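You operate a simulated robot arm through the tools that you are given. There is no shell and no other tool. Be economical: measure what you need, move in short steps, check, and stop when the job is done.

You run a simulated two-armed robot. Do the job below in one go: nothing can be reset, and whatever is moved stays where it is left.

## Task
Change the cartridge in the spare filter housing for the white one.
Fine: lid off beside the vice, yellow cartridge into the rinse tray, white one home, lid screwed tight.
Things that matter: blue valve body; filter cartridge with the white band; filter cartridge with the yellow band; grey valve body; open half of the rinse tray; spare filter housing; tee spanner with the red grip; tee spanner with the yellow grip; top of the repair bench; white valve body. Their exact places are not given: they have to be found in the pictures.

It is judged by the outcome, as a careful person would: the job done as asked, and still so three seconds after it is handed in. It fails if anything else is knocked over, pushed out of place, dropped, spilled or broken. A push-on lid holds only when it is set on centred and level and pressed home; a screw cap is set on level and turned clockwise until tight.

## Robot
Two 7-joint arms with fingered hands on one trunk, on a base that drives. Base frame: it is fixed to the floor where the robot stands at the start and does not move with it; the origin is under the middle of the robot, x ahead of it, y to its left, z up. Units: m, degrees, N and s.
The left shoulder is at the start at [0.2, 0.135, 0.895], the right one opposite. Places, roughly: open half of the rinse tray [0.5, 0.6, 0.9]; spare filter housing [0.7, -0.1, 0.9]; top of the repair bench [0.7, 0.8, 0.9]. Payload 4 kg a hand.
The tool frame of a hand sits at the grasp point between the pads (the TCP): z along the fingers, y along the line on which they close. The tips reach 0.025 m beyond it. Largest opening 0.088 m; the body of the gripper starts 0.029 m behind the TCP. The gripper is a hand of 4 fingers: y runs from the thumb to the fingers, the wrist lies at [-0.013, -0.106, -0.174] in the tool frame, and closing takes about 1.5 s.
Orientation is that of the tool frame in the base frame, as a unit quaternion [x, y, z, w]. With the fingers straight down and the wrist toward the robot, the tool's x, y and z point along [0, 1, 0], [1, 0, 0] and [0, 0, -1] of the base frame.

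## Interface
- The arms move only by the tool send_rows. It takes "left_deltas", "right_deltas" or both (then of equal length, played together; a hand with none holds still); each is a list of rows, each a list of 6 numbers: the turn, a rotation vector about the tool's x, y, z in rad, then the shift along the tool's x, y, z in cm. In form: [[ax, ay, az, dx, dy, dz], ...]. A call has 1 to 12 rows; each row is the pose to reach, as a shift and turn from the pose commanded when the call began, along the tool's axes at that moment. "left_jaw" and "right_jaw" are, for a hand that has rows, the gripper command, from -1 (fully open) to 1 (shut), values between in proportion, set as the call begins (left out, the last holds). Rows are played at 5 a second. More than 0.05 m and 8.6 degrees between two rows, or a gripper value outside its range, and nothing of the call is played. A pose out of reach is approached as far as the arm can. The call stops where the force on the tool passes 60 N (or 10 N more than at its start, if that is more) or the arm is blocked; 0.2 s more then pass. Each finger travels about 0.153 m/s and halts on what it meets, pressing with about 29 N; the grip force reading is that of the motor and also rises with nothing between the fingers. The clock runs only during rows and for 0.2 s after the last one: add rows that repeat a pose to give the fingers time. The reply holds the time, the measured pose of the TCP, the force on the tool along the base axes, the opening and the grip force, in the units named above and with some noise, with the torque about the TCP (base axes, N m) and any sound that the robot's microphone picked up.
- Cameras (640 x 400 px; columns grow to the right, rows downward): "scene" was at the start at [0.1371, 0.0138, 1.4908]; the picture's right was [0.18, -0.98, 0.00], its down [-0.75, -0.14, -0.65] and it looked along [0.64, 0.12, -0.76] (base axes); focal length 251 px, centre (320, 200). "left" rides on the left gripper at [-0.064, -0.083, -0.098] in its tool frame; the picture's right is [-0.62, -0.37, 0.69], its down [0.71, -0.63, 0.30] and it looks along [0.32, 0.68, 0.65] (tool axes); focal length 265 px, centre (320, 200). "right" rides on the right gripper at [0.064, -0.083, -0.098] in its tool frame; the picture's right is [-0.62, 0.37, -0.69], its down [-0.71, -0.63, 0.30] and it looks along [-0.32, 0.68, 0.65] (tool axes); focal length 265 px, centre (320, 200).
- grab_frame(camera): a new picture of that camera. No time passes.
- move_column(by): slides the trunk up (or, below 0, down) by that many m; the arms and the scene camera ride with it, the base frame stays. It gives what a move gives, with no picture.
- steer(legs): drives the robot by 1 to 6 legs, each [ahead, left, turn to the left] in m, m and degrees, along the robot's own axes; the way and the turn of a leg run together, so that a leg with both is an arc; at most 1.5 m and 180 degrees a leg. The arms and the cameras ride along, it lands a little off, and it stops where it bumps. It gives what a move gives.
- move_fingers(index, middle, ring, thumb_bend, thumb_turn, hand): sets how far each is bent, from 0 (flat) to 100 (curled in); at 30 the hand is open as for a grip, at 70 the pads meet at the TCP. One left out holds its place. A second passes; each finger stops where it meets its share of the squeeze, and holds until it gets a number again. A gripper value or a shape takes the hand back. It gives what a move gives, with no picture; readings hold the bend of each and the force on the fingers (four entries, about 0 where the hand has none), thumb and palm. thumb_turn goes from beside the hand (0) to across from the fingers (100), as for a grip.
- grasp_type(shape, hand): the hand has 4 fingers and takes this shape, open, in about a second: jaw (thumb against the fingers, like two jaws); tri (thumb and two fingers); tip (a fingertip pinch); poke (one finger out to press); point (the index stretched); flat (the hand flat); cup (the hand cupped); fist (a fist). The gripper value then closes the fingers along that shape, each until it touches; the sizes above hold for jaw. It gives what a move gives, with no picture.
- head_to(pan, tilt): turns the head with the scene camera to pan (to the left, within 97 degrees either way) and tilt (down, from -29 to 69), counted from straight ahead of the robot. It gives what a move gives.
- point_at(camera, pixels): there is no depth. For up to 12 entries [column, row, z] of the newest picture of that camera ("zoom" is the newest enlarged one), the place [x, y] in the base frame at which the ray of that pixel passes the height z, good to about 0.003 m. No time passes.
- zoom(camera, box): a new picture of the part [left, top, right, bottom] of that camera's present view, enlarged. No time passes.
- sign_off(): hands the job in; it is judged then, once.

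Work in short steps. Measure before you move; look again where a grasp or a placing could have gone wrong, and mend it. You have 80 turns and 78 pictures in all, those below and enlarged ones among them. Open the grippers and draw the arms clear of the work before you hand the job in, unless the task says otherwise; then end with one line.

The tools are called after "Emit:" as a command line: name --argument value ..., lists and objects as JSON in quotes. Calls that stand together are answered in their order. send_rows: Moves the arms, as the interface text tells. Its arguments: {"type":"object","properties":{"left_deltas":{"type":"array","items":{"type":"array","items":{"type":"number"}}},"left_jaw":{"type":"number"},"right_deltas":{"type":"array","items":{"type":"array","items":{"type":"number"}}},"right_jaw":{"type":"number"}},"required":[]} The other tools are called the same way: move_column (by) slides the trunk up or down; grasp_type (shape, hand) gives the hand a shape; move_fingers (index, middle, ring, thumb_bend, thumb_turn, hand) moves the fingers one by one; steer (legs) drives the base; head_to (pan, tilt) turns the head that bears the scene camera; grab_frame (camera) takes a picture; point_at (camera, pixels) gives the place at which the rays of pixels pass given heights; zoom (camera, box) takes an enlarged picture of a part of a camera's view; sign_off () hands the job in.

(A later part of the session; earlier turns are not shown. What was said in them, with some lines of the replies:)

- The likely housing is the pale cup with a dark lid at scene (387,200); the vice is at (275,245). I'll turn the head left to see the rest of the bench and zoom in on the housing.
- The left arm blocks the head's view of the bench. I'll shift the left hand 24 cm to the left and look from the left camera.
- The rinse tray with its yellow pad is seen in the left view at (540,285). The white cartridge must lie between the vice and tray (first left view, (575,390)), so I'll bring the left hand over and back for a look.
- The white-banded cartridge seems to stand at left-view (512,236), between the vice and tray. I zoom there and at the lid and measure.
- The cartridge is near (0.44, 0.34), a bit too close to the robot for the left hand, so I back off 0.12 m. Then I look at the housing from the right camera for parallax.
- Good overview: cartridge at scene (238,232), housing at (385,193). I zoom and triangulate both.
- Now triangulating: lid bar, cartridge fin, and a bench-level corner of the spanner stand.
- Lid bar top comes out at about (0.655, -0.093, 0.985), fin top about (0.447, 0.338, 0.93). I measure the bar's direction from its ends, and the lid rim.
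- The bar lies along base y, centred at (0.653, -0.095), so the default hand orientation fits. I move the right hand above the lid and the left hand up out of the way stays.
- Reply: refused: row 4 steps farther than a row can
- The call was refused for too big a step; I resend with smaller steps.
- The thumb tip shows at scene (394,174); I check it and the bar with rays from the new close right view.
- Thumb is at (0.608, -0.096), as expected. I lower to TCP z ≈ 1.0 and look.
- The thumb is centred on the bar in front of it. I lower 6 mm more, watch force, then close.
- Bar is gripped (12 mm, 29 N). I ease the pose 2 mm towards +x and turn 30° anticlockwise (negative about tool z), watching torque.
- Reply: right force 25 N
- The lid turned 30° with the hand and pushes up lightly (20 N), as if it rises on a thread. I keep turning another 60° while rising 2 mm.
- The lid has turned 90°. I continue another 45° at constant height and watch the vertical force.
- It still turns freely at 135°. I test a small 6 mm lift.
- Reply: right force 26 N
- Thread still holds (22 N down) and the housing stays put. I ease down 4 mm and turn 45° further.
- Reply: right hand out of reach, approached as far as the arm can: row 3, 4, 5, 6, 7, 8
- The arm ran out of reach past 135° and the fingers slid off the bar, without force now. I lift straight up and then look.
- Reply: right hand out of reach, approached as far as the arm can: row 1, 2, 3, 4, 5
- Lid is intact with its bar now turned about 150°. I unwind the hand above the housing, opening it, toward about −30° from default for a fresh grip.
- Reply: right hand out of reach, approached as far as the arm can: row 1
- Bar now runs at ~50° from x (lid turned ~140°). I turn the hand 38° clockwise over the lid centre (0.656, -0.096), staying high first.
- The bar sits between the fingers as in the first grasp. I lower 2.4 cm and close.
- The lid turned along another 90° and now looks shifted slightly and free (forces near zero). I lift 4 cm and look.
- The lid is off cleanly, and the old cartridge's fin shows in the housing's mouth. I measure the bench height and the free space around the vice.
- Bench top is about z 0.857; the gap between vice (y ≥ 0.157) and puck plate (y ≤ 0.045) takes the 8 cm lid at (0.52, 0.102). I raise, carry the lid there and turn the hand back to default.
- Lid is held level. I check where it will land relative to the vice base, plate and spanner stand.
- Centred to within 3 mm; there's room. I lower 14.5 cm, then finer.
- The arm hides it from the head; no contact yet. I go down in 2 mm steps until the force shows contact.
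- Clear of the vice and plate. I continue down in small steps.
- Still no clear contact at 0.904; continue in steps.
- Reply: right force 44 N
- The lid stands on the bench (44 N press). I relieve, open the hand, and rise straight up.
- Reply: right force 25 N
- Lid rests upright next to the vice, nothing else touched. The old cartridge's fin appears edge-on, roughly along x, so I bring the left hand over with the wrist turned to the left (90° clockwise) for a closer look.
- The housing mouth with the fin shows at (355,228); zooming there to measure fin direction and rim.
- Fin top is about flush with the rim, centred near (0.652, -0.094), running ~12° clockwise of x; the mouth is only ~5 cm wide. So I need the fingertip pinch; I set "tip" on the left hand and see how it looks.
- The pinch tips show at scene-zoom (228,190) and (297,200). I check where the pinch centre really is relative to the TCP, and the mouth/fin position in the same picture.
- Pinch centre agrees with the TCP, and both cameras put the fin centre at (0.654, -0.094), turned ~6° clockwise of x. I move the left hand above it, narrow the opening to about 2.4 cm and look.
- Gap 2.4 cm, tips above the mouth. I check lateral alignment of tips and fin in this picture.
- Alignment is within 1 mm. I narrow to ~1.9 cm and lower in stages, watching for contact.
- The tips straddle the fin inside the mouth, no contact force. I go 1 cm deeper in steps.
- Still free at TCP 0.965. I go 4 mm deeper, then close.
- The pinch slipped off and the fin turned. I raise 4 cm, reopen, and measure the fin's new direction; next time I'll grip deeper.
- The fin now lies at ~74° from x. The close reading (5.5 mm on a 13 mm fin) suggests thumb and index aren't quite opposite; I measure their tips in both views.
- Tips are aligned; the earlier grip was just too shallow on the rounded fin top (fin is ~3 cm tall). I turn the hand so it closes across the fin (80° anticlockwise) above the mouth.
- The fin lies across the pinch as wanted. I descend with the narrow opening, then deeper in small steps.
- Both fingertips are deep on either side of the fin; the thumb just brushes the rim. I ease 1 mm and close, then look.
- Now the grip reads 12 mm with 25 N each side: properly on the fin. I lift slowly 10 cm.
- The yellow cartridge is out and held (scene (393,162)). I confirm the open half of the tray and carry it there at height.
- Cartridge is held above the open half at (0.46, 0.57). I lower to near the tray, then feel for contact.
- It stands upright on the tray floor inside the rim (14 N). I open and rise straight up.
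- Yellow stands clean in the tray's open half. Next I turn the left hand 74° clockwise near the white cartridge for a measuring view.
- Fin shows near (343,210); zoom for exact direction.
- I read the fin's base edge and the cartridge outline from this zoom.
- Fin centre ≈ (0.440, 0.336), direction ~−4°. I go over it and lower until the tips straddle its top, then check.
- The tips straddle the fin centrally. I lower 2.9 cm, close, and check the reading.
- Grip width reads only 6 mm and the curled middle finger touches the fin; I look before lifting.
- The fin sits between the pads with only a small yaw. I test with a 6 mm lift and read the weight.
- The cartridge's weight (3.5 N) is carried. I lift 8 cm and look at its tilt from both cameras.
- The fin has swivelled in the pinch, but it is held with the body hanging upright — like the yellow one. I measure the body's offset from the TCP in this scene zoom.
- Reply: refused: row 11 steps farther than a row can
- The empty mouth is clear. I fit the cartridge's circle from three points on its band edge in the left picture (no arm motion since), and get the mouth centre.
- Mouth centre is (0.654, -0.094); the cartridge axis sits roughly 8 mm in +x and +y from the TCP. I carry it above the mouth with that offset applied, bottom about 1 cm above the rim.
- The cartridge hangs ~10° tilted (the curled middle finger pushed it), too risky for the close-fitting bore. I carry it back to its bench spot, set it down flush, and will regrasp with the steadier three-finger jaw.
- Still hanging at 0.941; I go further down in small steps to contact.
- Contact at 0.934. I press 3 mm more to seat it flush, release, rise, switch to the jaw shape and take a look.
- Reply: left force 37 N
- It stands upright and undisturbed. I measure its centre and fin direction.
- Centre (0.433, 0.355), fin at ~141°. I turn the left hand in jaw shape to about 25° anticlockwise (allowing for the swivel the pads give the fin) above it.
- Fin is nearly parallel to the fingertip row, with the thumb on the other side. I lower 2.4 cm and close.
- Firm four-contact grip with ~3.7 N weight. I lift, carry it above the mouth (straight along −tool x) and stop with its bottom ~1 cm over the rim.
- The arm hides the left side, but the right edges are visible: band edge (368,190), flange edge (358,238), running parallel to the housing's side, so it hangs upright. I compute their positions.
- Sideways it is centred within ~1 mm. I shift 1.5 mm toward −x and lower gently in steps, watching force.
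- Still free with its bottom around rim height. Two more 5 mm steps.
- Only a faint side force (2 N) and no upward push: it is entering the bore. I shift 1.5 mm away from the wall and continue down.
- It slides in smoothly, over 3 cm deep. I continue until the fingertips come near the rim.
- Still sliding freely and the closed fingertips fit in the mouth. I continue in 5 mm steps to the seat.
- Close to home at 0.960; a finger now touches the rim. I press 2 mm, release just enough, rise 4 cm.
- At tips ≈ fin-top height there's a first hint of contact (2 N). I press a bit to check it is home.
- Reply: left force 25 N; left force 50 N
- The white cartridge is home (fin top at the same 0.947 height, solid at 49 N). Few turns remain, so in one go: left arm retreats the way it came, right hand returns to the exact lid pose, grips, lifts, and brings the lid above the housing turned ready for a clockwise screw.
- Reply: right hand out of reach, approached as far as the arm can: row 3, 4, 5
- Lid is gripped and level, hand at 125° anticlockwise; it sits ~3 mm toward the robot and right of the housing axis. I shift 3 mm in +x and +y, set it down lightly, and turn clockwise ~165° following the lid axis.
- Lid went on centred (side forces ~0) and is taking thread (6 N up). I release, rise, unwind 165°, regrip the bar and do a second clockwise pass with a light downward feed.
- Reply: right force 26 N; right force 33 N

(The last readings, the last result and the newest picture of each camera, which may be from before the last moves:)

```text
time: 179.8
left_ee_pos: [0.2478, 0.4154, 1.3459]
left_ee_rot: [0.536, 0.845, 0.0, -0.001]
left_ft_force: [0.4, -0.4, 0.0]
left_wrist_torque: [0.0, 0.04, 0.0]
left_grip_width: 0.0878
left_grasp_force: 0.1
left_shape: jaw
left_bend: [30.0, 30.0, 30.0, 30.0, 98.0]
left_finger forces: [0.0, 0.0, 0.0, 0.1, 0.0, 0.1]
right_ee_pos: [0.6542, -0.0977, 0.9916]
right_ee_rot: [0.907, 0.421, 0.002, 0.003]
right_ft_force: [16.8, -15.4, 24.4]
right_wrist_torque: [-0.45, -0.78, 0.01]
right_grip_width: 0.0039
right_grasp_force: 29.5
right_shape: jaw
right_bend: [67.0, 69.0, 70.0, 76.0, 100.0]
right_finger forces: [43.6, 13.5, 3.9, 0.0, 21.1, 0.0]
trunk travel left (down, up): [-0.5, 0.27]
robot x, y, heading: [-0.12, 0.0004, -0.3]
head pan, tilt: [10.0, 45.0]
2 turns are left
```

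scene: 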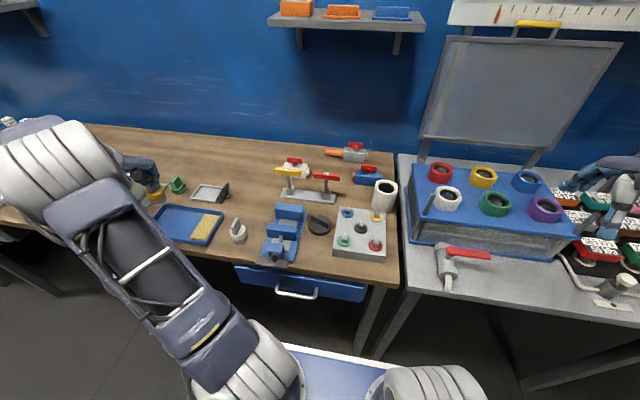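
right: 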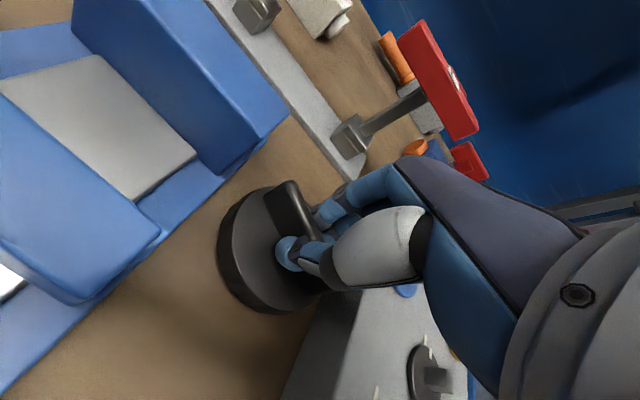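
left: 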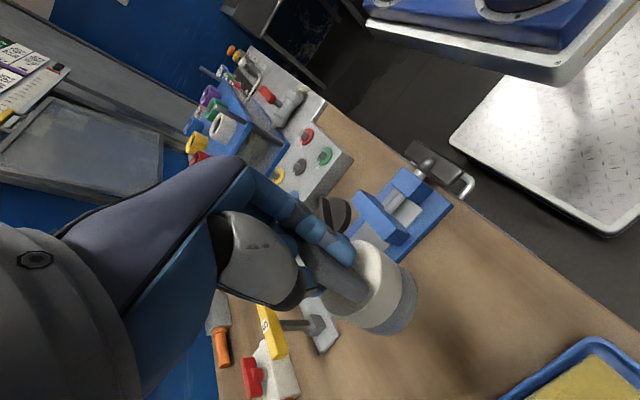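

The lid now resists sideways as a threaded lid does. I do one last regrip and clockwise pass to be sure it is tight, then release, withdraw the right arm and take the final picture.

Emit:
send_rows --right_deltas '[[0, 0, 0, 0, 0, -0.1], [0, 0, 0, 0, 0, -0.1], [0, 0, 0, 0, 0, -0.1], [0, 0, 0, 0, 0, -0.1], [0, 0, 0, 0, 0, -0.1], [0, 0, 0, 0, 0, -2.5], [0, 0, 0, 0, 0, -5], [0, 0, 0, 0, 0, -5]]' --right_jaw -1

Emit:
send_rows --right_deltas '[[0, 0, -0.133, 0.03, 0.06, 0], [0, 0, -0.267, 0.06, 0.13, 0], [0, 0, -0.4, 0.08, 0.19, 0], [0, 0, -0.533, 0.1, 0.25, 0], [0, 0, -0.667, 0.13, 0.32, 0], [0, 0, -0.8, 0.15, 0.38, 0], [0, 0, -0.933, 0.18, 0.44, 0], [0, 0, -1.067, 0.2, 0.51, 0], [0, 0, -1.2, 0.23, 0.57, 0]]'

Emit:
send_rows --right_deltas '[[0, 0, -0.14, 0.04, 0.05, 0], [0, 0, -0.28, 0.08, 0.11, 0], [0, 0, -0.42, 0.12, 0.17, 0], [0, 0, -0.56, 0.15, 0.22, 0], [0, 0, -0.7, 0.19, 0.27, 0], [0, 0, -0.84, 0.23, 0.33, 0], [0, 0, -0.98, 0.27, 0.38, 0], [0, 0, -1.12, 0.31, 0.44, 0], [0, 0, -1.26, 0.35, 0.5, 0], [0, 0, -1.4, 0.38, 0.55, 0], [0, 0, -1.54, 0.42, 0.6, 0], [0, 0, -1.68, 0.46, 0.66, 0]]'

Emit:
send_rows --right_deltas '[[0, 0, 0, 0, 0, 2], [0, 0, 0, 0, 0, 4], [0, 0, 0, 0, 0, 4.8], [0, 0, 0, 0, 0, 4.8]]'

Emit:
send_rows --right_deltas '[[0, 0, 0, 0, 0, 0], [0, 0, 0, 0, 0, 0], [0, 0, 0, 0, 0, 0], [0, 0, 0, 0, 0, 0], [0, 0, 0, 0, 0, 0], [0, 0, 0, 0, 0, 0], [0, 0, 0, 0, 0, 0], [0, 0, 0, 0, 0, 0]]' --right_jaw 1

Emit:
send_rows --right_deltas '[[0, 0, 0.14, 0.05, -0.1, 0.02], [0, 0, 0.28, 0.08, -0.2, 0.04], [0, 0, 0.42, 0.1, -0.29, 0.06], [0, 0, 0.56, 0.12, -0.36, 0.08], [0, 0, 0.7, 0.14, -0.41, 0.1], [0, 0, 0.84, 0.15, -0.45, 0.12], [0, 0, 0.98, 0.19, -0.48, 0.14], [0, 0, 1.12, 0.23, -0.5, 0.16], [0, 0, 1.26, 0.28, -0.52, 0.18], [0, 0, 1.4, 0.34, -0.54, 0.2], [0, 0, 1.54, 0.4, -0.55, 0.2], [0, 0, 1.68, 0.45, -0.56, 0.2]]'

Emit:
send_rows --right_deltas '[[0, 0, 0.13, 0.06, -0.06, 0], [0, 0, 0.27, 0.11, -0.12, 0], [0, 0, 0.4, 0.16, -0.19, 0], [0, 0, 0.53, 0.2, -0.26, 0], [0, 0, 0.67, 0.24, -0.33, 0], [0, 0, 0.8, 0.27, -0.4, 0], [0, 0, 0.93, 0.29, -0.48, 0], [0, 0, 1.07, 0.31, -0.55, 0], [0, 0, 1.2, 0.33, -0.62, 0], [0, 0, 1.2, 0.33, -0.62, 0]]'

Emit:
send_rows --right_deltas '[[0, 0, 0, 0, 0, -0.1], [0, 0, 0, 0, 0, -0.1], [0, 0, 0, 0, 0, -0.1], [0, 0, 0, 0, 0, -0.1], [0, 0, 0, 0, 0, -0.1], [0, 0, 0, 0, 0, -0.1], [0, 0, 0, 0, 0, -3], [0, 0, 0, 0, 0, -7], [0, 0, 0, 0, 0, -11], [0, 0, 0, 0, 0, -15], [0, 0, 0, 0, 0, -19], [0, 0, 0, 0, 0, -20]]' --right_jaw -1

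Emit:
send_rows --right_deltas '[[0, 0, 0, -3.8, -0.7, 0], [0, 0, 0, -7.6, -1.4, 0], [0, 0, 0, -11.4, -2.1, 0], [0, 0, 0, -15.2, -2.9, 0], [0, 0, 0, -19, -3.6, 0], [0, 0, 0, -22.8, -4.3, 0], [0, 0, 0, -22.8, -4.3, 0]]'

Emit:
zoom --camera "scene" --box '[260, 130, 420, 230]'

```text
time: 181.6
left_ee_pos: [0.2492, 0.4156, 1.3465]
left_ee_rot: [0.536, 0.844, 0.0, 0.001]
left_ft_force: [0.2, -0.8, -0.1]
left_wrist_torque: [0.01, 0.02, 0.03]
left_grip_width: 0.0878
left_grasp_force: 0.0
left_shape: jaw
left_bend: [30.0, 30.0, 30.0, 30.0, 98.0]
left_finger forces: [0.1, 0.0, 0.1, 0.0, 0.1, 0.0]
right_ee_pos: [0.651, -0.0952, 1.0396]
right_ee_rot: [0.907, 0.422, -0.001, -0.001]
right_ft_force: [0.0, 0.2, -0.1]
right_wrist_torque: [-0.01, -0.01, 0.0]
right_grip_width: 0.0877
right_grasp_force: 0.1
right_shape: jaw
right_bend: [30.0, 30.0, 30.0, 30.0, 98.0]
right_finger forces: [0.0, 0.1, 0.0, 0.0, 0.1, 0.0]
trunk travel left (down, up): [-0.5, 0.27]
robot x, y, heading: [-0.1213, 0.001, -0.2]
head pan, tilt: [10.0, 45.0]
```

```text
time: 183.6
left_ee_pos: [0.2478, 0.4163, 1.3463]
left_ee_rot: [0.536, 0.844, 0.0, 0.0]
left_ft_force: [-0.7, -0.1, 0.3]
left_wrist_torque: [-0.03, -0.03, -0.01]
left_grip_width: 0.0879
left_grasp_force: 0.0
left_shape: jaw
left_bend: [30.0, 30.0, 30.0, 30.0, 98.0]
left_finger forces: [0.0, 0.0, 0.1, 0.0, 0.1, 0.0]
right_ee_pos: [0.6584, -0.0971, 1.0408]
right_ee_rot: [0.509, 0.86, 0.0, 0.0]
right_ft_force: [0.2, 0.6, -0.1]
right_wrist_torque: [-0.03, -0.07, 0.01]
right_grip_width: 0.0878
right_grasp_force: 0.1
right_shape: jaw
right_bend: [30.0, 30.0, 30.0, 30.0, 98.0]
right_finger forces: [0.0, 0.1, 0.1, 0.0, 0.0, 0.0]
trunk travel left (down, up): [-0.5, 0.27]
robot x, y, heading: [-0.117, 0.0, -0.3]
head pan, tilt: [10.0, 45.0]
```

```text
time: 186.2
left_ee_pos: [0.2479, 0.4151, 1.3461]
left_ee_rot: [0.536, 0.844, -0.001, 0.0]
left_ft_force: [0.2, 0.0, 0.0]
left_wrist_torque: [0.01, -0.04, -0.03]
left_grip_width: 0.0879
left_grasp_force: 0.0
left_shape: jaw
left_bend: [30.0, 30.0, 30.0, 30.0, 98.0]
left_finger forces: [0.0, 0.0, 0.0, 0.0, 0.0, 0.0]
right_ee_pos: [0.6627, -0.0905, 1.0408]
right_ee_rot: [-0.301, 0.954, 0.0, 0.001]
right_ft_force: [-0.4, -0.4, 0.3]
right_wrist_torque: [0.0, 0.02, 0.0]
right_grip_width: 0.0875
right_grasp_force: 0.1
right_shape: jaw
right_bend: [30.0, 30.0, 30.0, 30.0, 98.0]
right_finger forces: [0.0, 0.0, 0.1, 0.0, 0.1, 0.0]
trunk travel left (down, up): [-0.5, 0.27]
robot x, y, heading: [-0.1209, 0.0046, 0.0]
head pan, tilt: [10.0, 45.0]
```

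```text
time: 187.2
left_ee_pos: [0.2477, 0.4163, 1.3469]
left_ee_rot: [0.536, 0.844, -0.001, 0.001]
left_ft_force: [-0.2, 0.6, -0.3]
left_wrist_torque: [-0.01, -0.01, -0.01]
left_grip_width: 0.0878
left_grasp_force: 0.2
left_shape: jaw
left_bend: [30.0, 30.0, 30.0, 30.0, 98.0]
left_finger forces: [0.1, 0.1, 0.0, 0.0, 0.1, 0.0]
right_ee_pos: [0.662, -0.0902, 0.9913]
right_ee_rot: [-0.3, 0.954, 0.0, 0.0]
right_ft_force: [-0.5, 0.1, 0.0]
right_wrist_torque: [0.03, 0.03, 0.02]
right_grip_width: 0.0879
right_grasp_force: 0.1
right_shape: jaw
right_bend: [30.0, 30.0, 30.0, 30.0, 98.0]
right_finger forces: [0.0, 0.0, 0.1, 0.0, 0.1, 0.1]
trunk travel left (down, up): [-0.5, 0.27]
robot x, y, heading: [-0.1229, 0.004, 0.2]
head pan, tilt: [10.0, 45.0]
```

```text
time: 189.0
left_ee_pos: [0.249, 0.4146, 1.3464]
left_ee_rot: [0.536, 0.844, 0.0, 0.0]
left_ft_force: [0.4, 0.5, -0.2]
left_wrist_torque: [0.02, -0.02, 0.05]
left_grip_width: 0.0878
left_grasp_force: 0.0
left_shape: jaw
left_bend: [30.0, 30.0, 30.0, 30.0, 98.0]
left_finger forces: [0.0, 0.1, 0.0, 0.1, 0.0, 0.0]
right_ee_pos: [0.6628, -0.0928, 0.9914]
right_ee_rot: [-0.298, 0.954, -0.001, 0.001]
right_ft_force: [14.7, -20.2, 6.8]
right_wrist_torque: [-0.44, -0.3, -0.06]
right_grip_width: 0.0136
right_grasp_force: 28.4
right_shape: jaw
right_bend: [76.0, 54.0, 48.0, 70.0, 100.0]
right_finger forces: [3.4, 0.0, 0.0, 0.0, 34.6, 0.0]
trunk travel left (down, up): [-0.5, 0.27]
robot x, y, heading: [-0.1187, -0.0006, 0.2]
head pan, tilt: [10.0, 45.0]
```

```text
time: 191.6
left_ee_pos: [0.2464, 0.4163, 1.3458]
left_ee_rot: [0.536, 0.845, 0.0, 0.001]
left_ft_force: [-0.3, 0.2, -0.7]
left_wrist_torque: [0.01, 0.0, 0.01]
left_grip_width: 0.0876
left_grasp_force: 0.2
left_shape: jaw
left_bend: [30.0, 30.0, 30.0, 30.0, 98.0]
left_finger forces: [0.0, 0.1, 0.1, 0.0, 0.1, 0.0]
right_ee_pos: [0.6561, -0.0895, 0.9891]
right_ee_rot: [0.504, 0.863, 0.0, -0.007]
right_ft_force: [-39.0, 25.0, 10.5]
right_wrist_torque: [1.42, 0.69, 1.58]
right_grip_width: 0.0172
right_grasp_force: 29.2
right_shape: jaw
right_bend: [77.0, 46.0, 50.0, 77.0, 100.0]
right_finger forces: [0.0, 71.7, 0.0, 0.0, 27.9, 0.0]
trunk travel left (down, up): [-0.5, 0.27]
robot x, y, heading: [-0.1209, 0.0, -0.1]
head pan, tilt: [10.0, 45.0]
```

```text
time: 192.6
left_ee_pos: [0.247, 0.4169, 1.3454]
left_ee_rot: [0.536, 0.844, 0.0, 0.0]
left_ft_force: [0.2, 0.1, -0.1]
left_wrist_torque: [-0.03, 0.02, -0.02]
left_grip_width: 0.088
left_grasp_force: 0.0
left_shape: jaw
left_bend: [30.0, 30.0, 30.0, 30.0, 98.0]
left_finger forces: [0.0, 0.0, 0.0, 0.0, 0.1, 0.0]
right_ee_pos: [0.656, -0.0752, 0.9911]
right_ee_rot: [0.704, 0.71, 0.005, -0.005]
right_ft_force: [-4.0, 6.4, 7.7]
right_wrist_torque: [0.26, 0.15, 1.16]
right_grip_width: 0.0121
right_grasp_force: 30.0
right_shape: jaw
right_bend: [77.0, 50.0, 50.0, 73.0, 100.0]
right_finger forces: [0.0, 57.6, 0.1, 0.0, 40.5, 0.0]
trunk travel left (down, up): [-0.5, 0.27]
robot x, y, heading: [-0.1193, -0.0, -0.1]
head pan, tilt: [10.0, 45.0]
stopped in row 5 (right hand): the force on the tool passed its limit at 63 N (the readings are from after the stop); the commanded pose is now the measured one
```

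```text
time: 195.2
left_ee_pos: [0.2466, 0.4158, 1.3471]
left_ee_rot: [0.536, 0.844, 0.0, -0.001]
left_ft_force: [-0.6, 0.1, 0.3]
left_wrist_torque: [0.02, 0.0, 0.04]
left_grip_width: 0.088
left_grasp_force: 0.0
left_shape: jaw
left_bend: [30.0, 30.0, 30.0, 30.0, 98.0]
left_finger forces: [0.0, 0.1, 0.1, 0.1, 0.0, 0.0]
right_ee_pos: [0.6564, -0.0804, 1.1916]
right_ee_rot: [0.705, 0.709, 0.004, -0.004]
right_ft_force: [0.6, 0.2, -0.4]
right_wrist_torque: [0.01, 0.02, -0.02]
right_grip_width: 0.0877
right_grasp_force: 0.0
right_shape: jaw
right_bend: [30.0, 30.0, 30.0, 30.0, 98.0]
right_finger forces: [0.1, 0.0, 0.0, 0.0, 0.0, 0.1]
trunk travel left (down, up): [-0.5, 0.27]
robot x, y, heading: [-0.117, -0.0011, -0.0]
head pan, tilt: [10.0, 45.0]
```

```text
time: 196.8
left_ee_pos: [0.2486, 0.4157, 1.3466]
left_ee_rot: [0.537, 0.844, 0.0, -0.001]
left_ft_force: [0.1, -0.3, -0.1]
left_wrist_torque: [-0.01, -0.02, 0.01]
left_grip_width: 0.0878
left_grasp_force: 0.1
left_shape: jaw
left_bend: [30.0, 30.0, 30.0, 30.0, 98.0]
left_finger forces: [0.0, 0.0, 0.1, 0.0, 0.0, 0.0]
right_ee_pos: [0.6152, -0.3076, 1.1877]
right_ee_rot: [0.704, 0.71, 0.005, -0.005]
right_ft_force: [-0.1, 0.4, -0.6]
right_wrist_torque: [-0.01, -0.03, 0.01]
right_grip_width: 0.0878
right_grasp_force: 0.1
right_shape: jaw
right_bend: [30.0, 30.0, 30.0, 30.0, 98.0]
right_finger forces: [0.0, 0.0, 0.1, 0.1, 0.0, 0.0]
trunk travel left (down, up): [-0.5, 0.27]
robot x, y, heading: [-0.1206, 0.0017, -0.3]
head pan, tilt: [10.0, 45.0]
```

```text
4.00 times, centred on (340, 180) of scene
1 turns are left
```

zoom: 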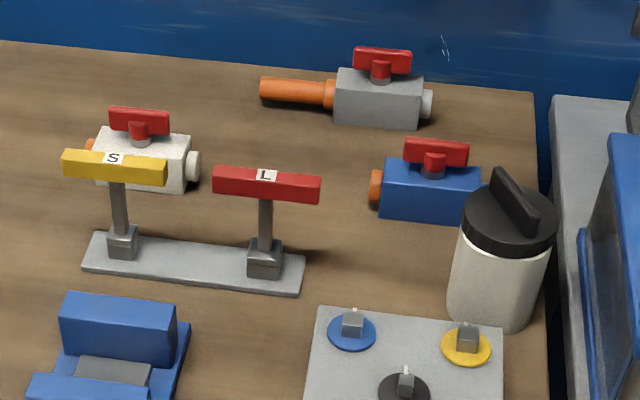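

The lid sits level on the housing and stopped dead against 1.6 N·m of clockwise torque. Both hands are open and clear, and everything else I can see is in place, so I hand in.

Emit:
sign_off

```text
The job is handed in.
```

The white cartridge is seated in the spare filter housing, the yellow one stands in the open half of the rinse tray, and the lid is back on. It turned clockwise until it stopped against about 1.6 N·m, and the last picture shows it level on the housing with nothing else in view disturbed.
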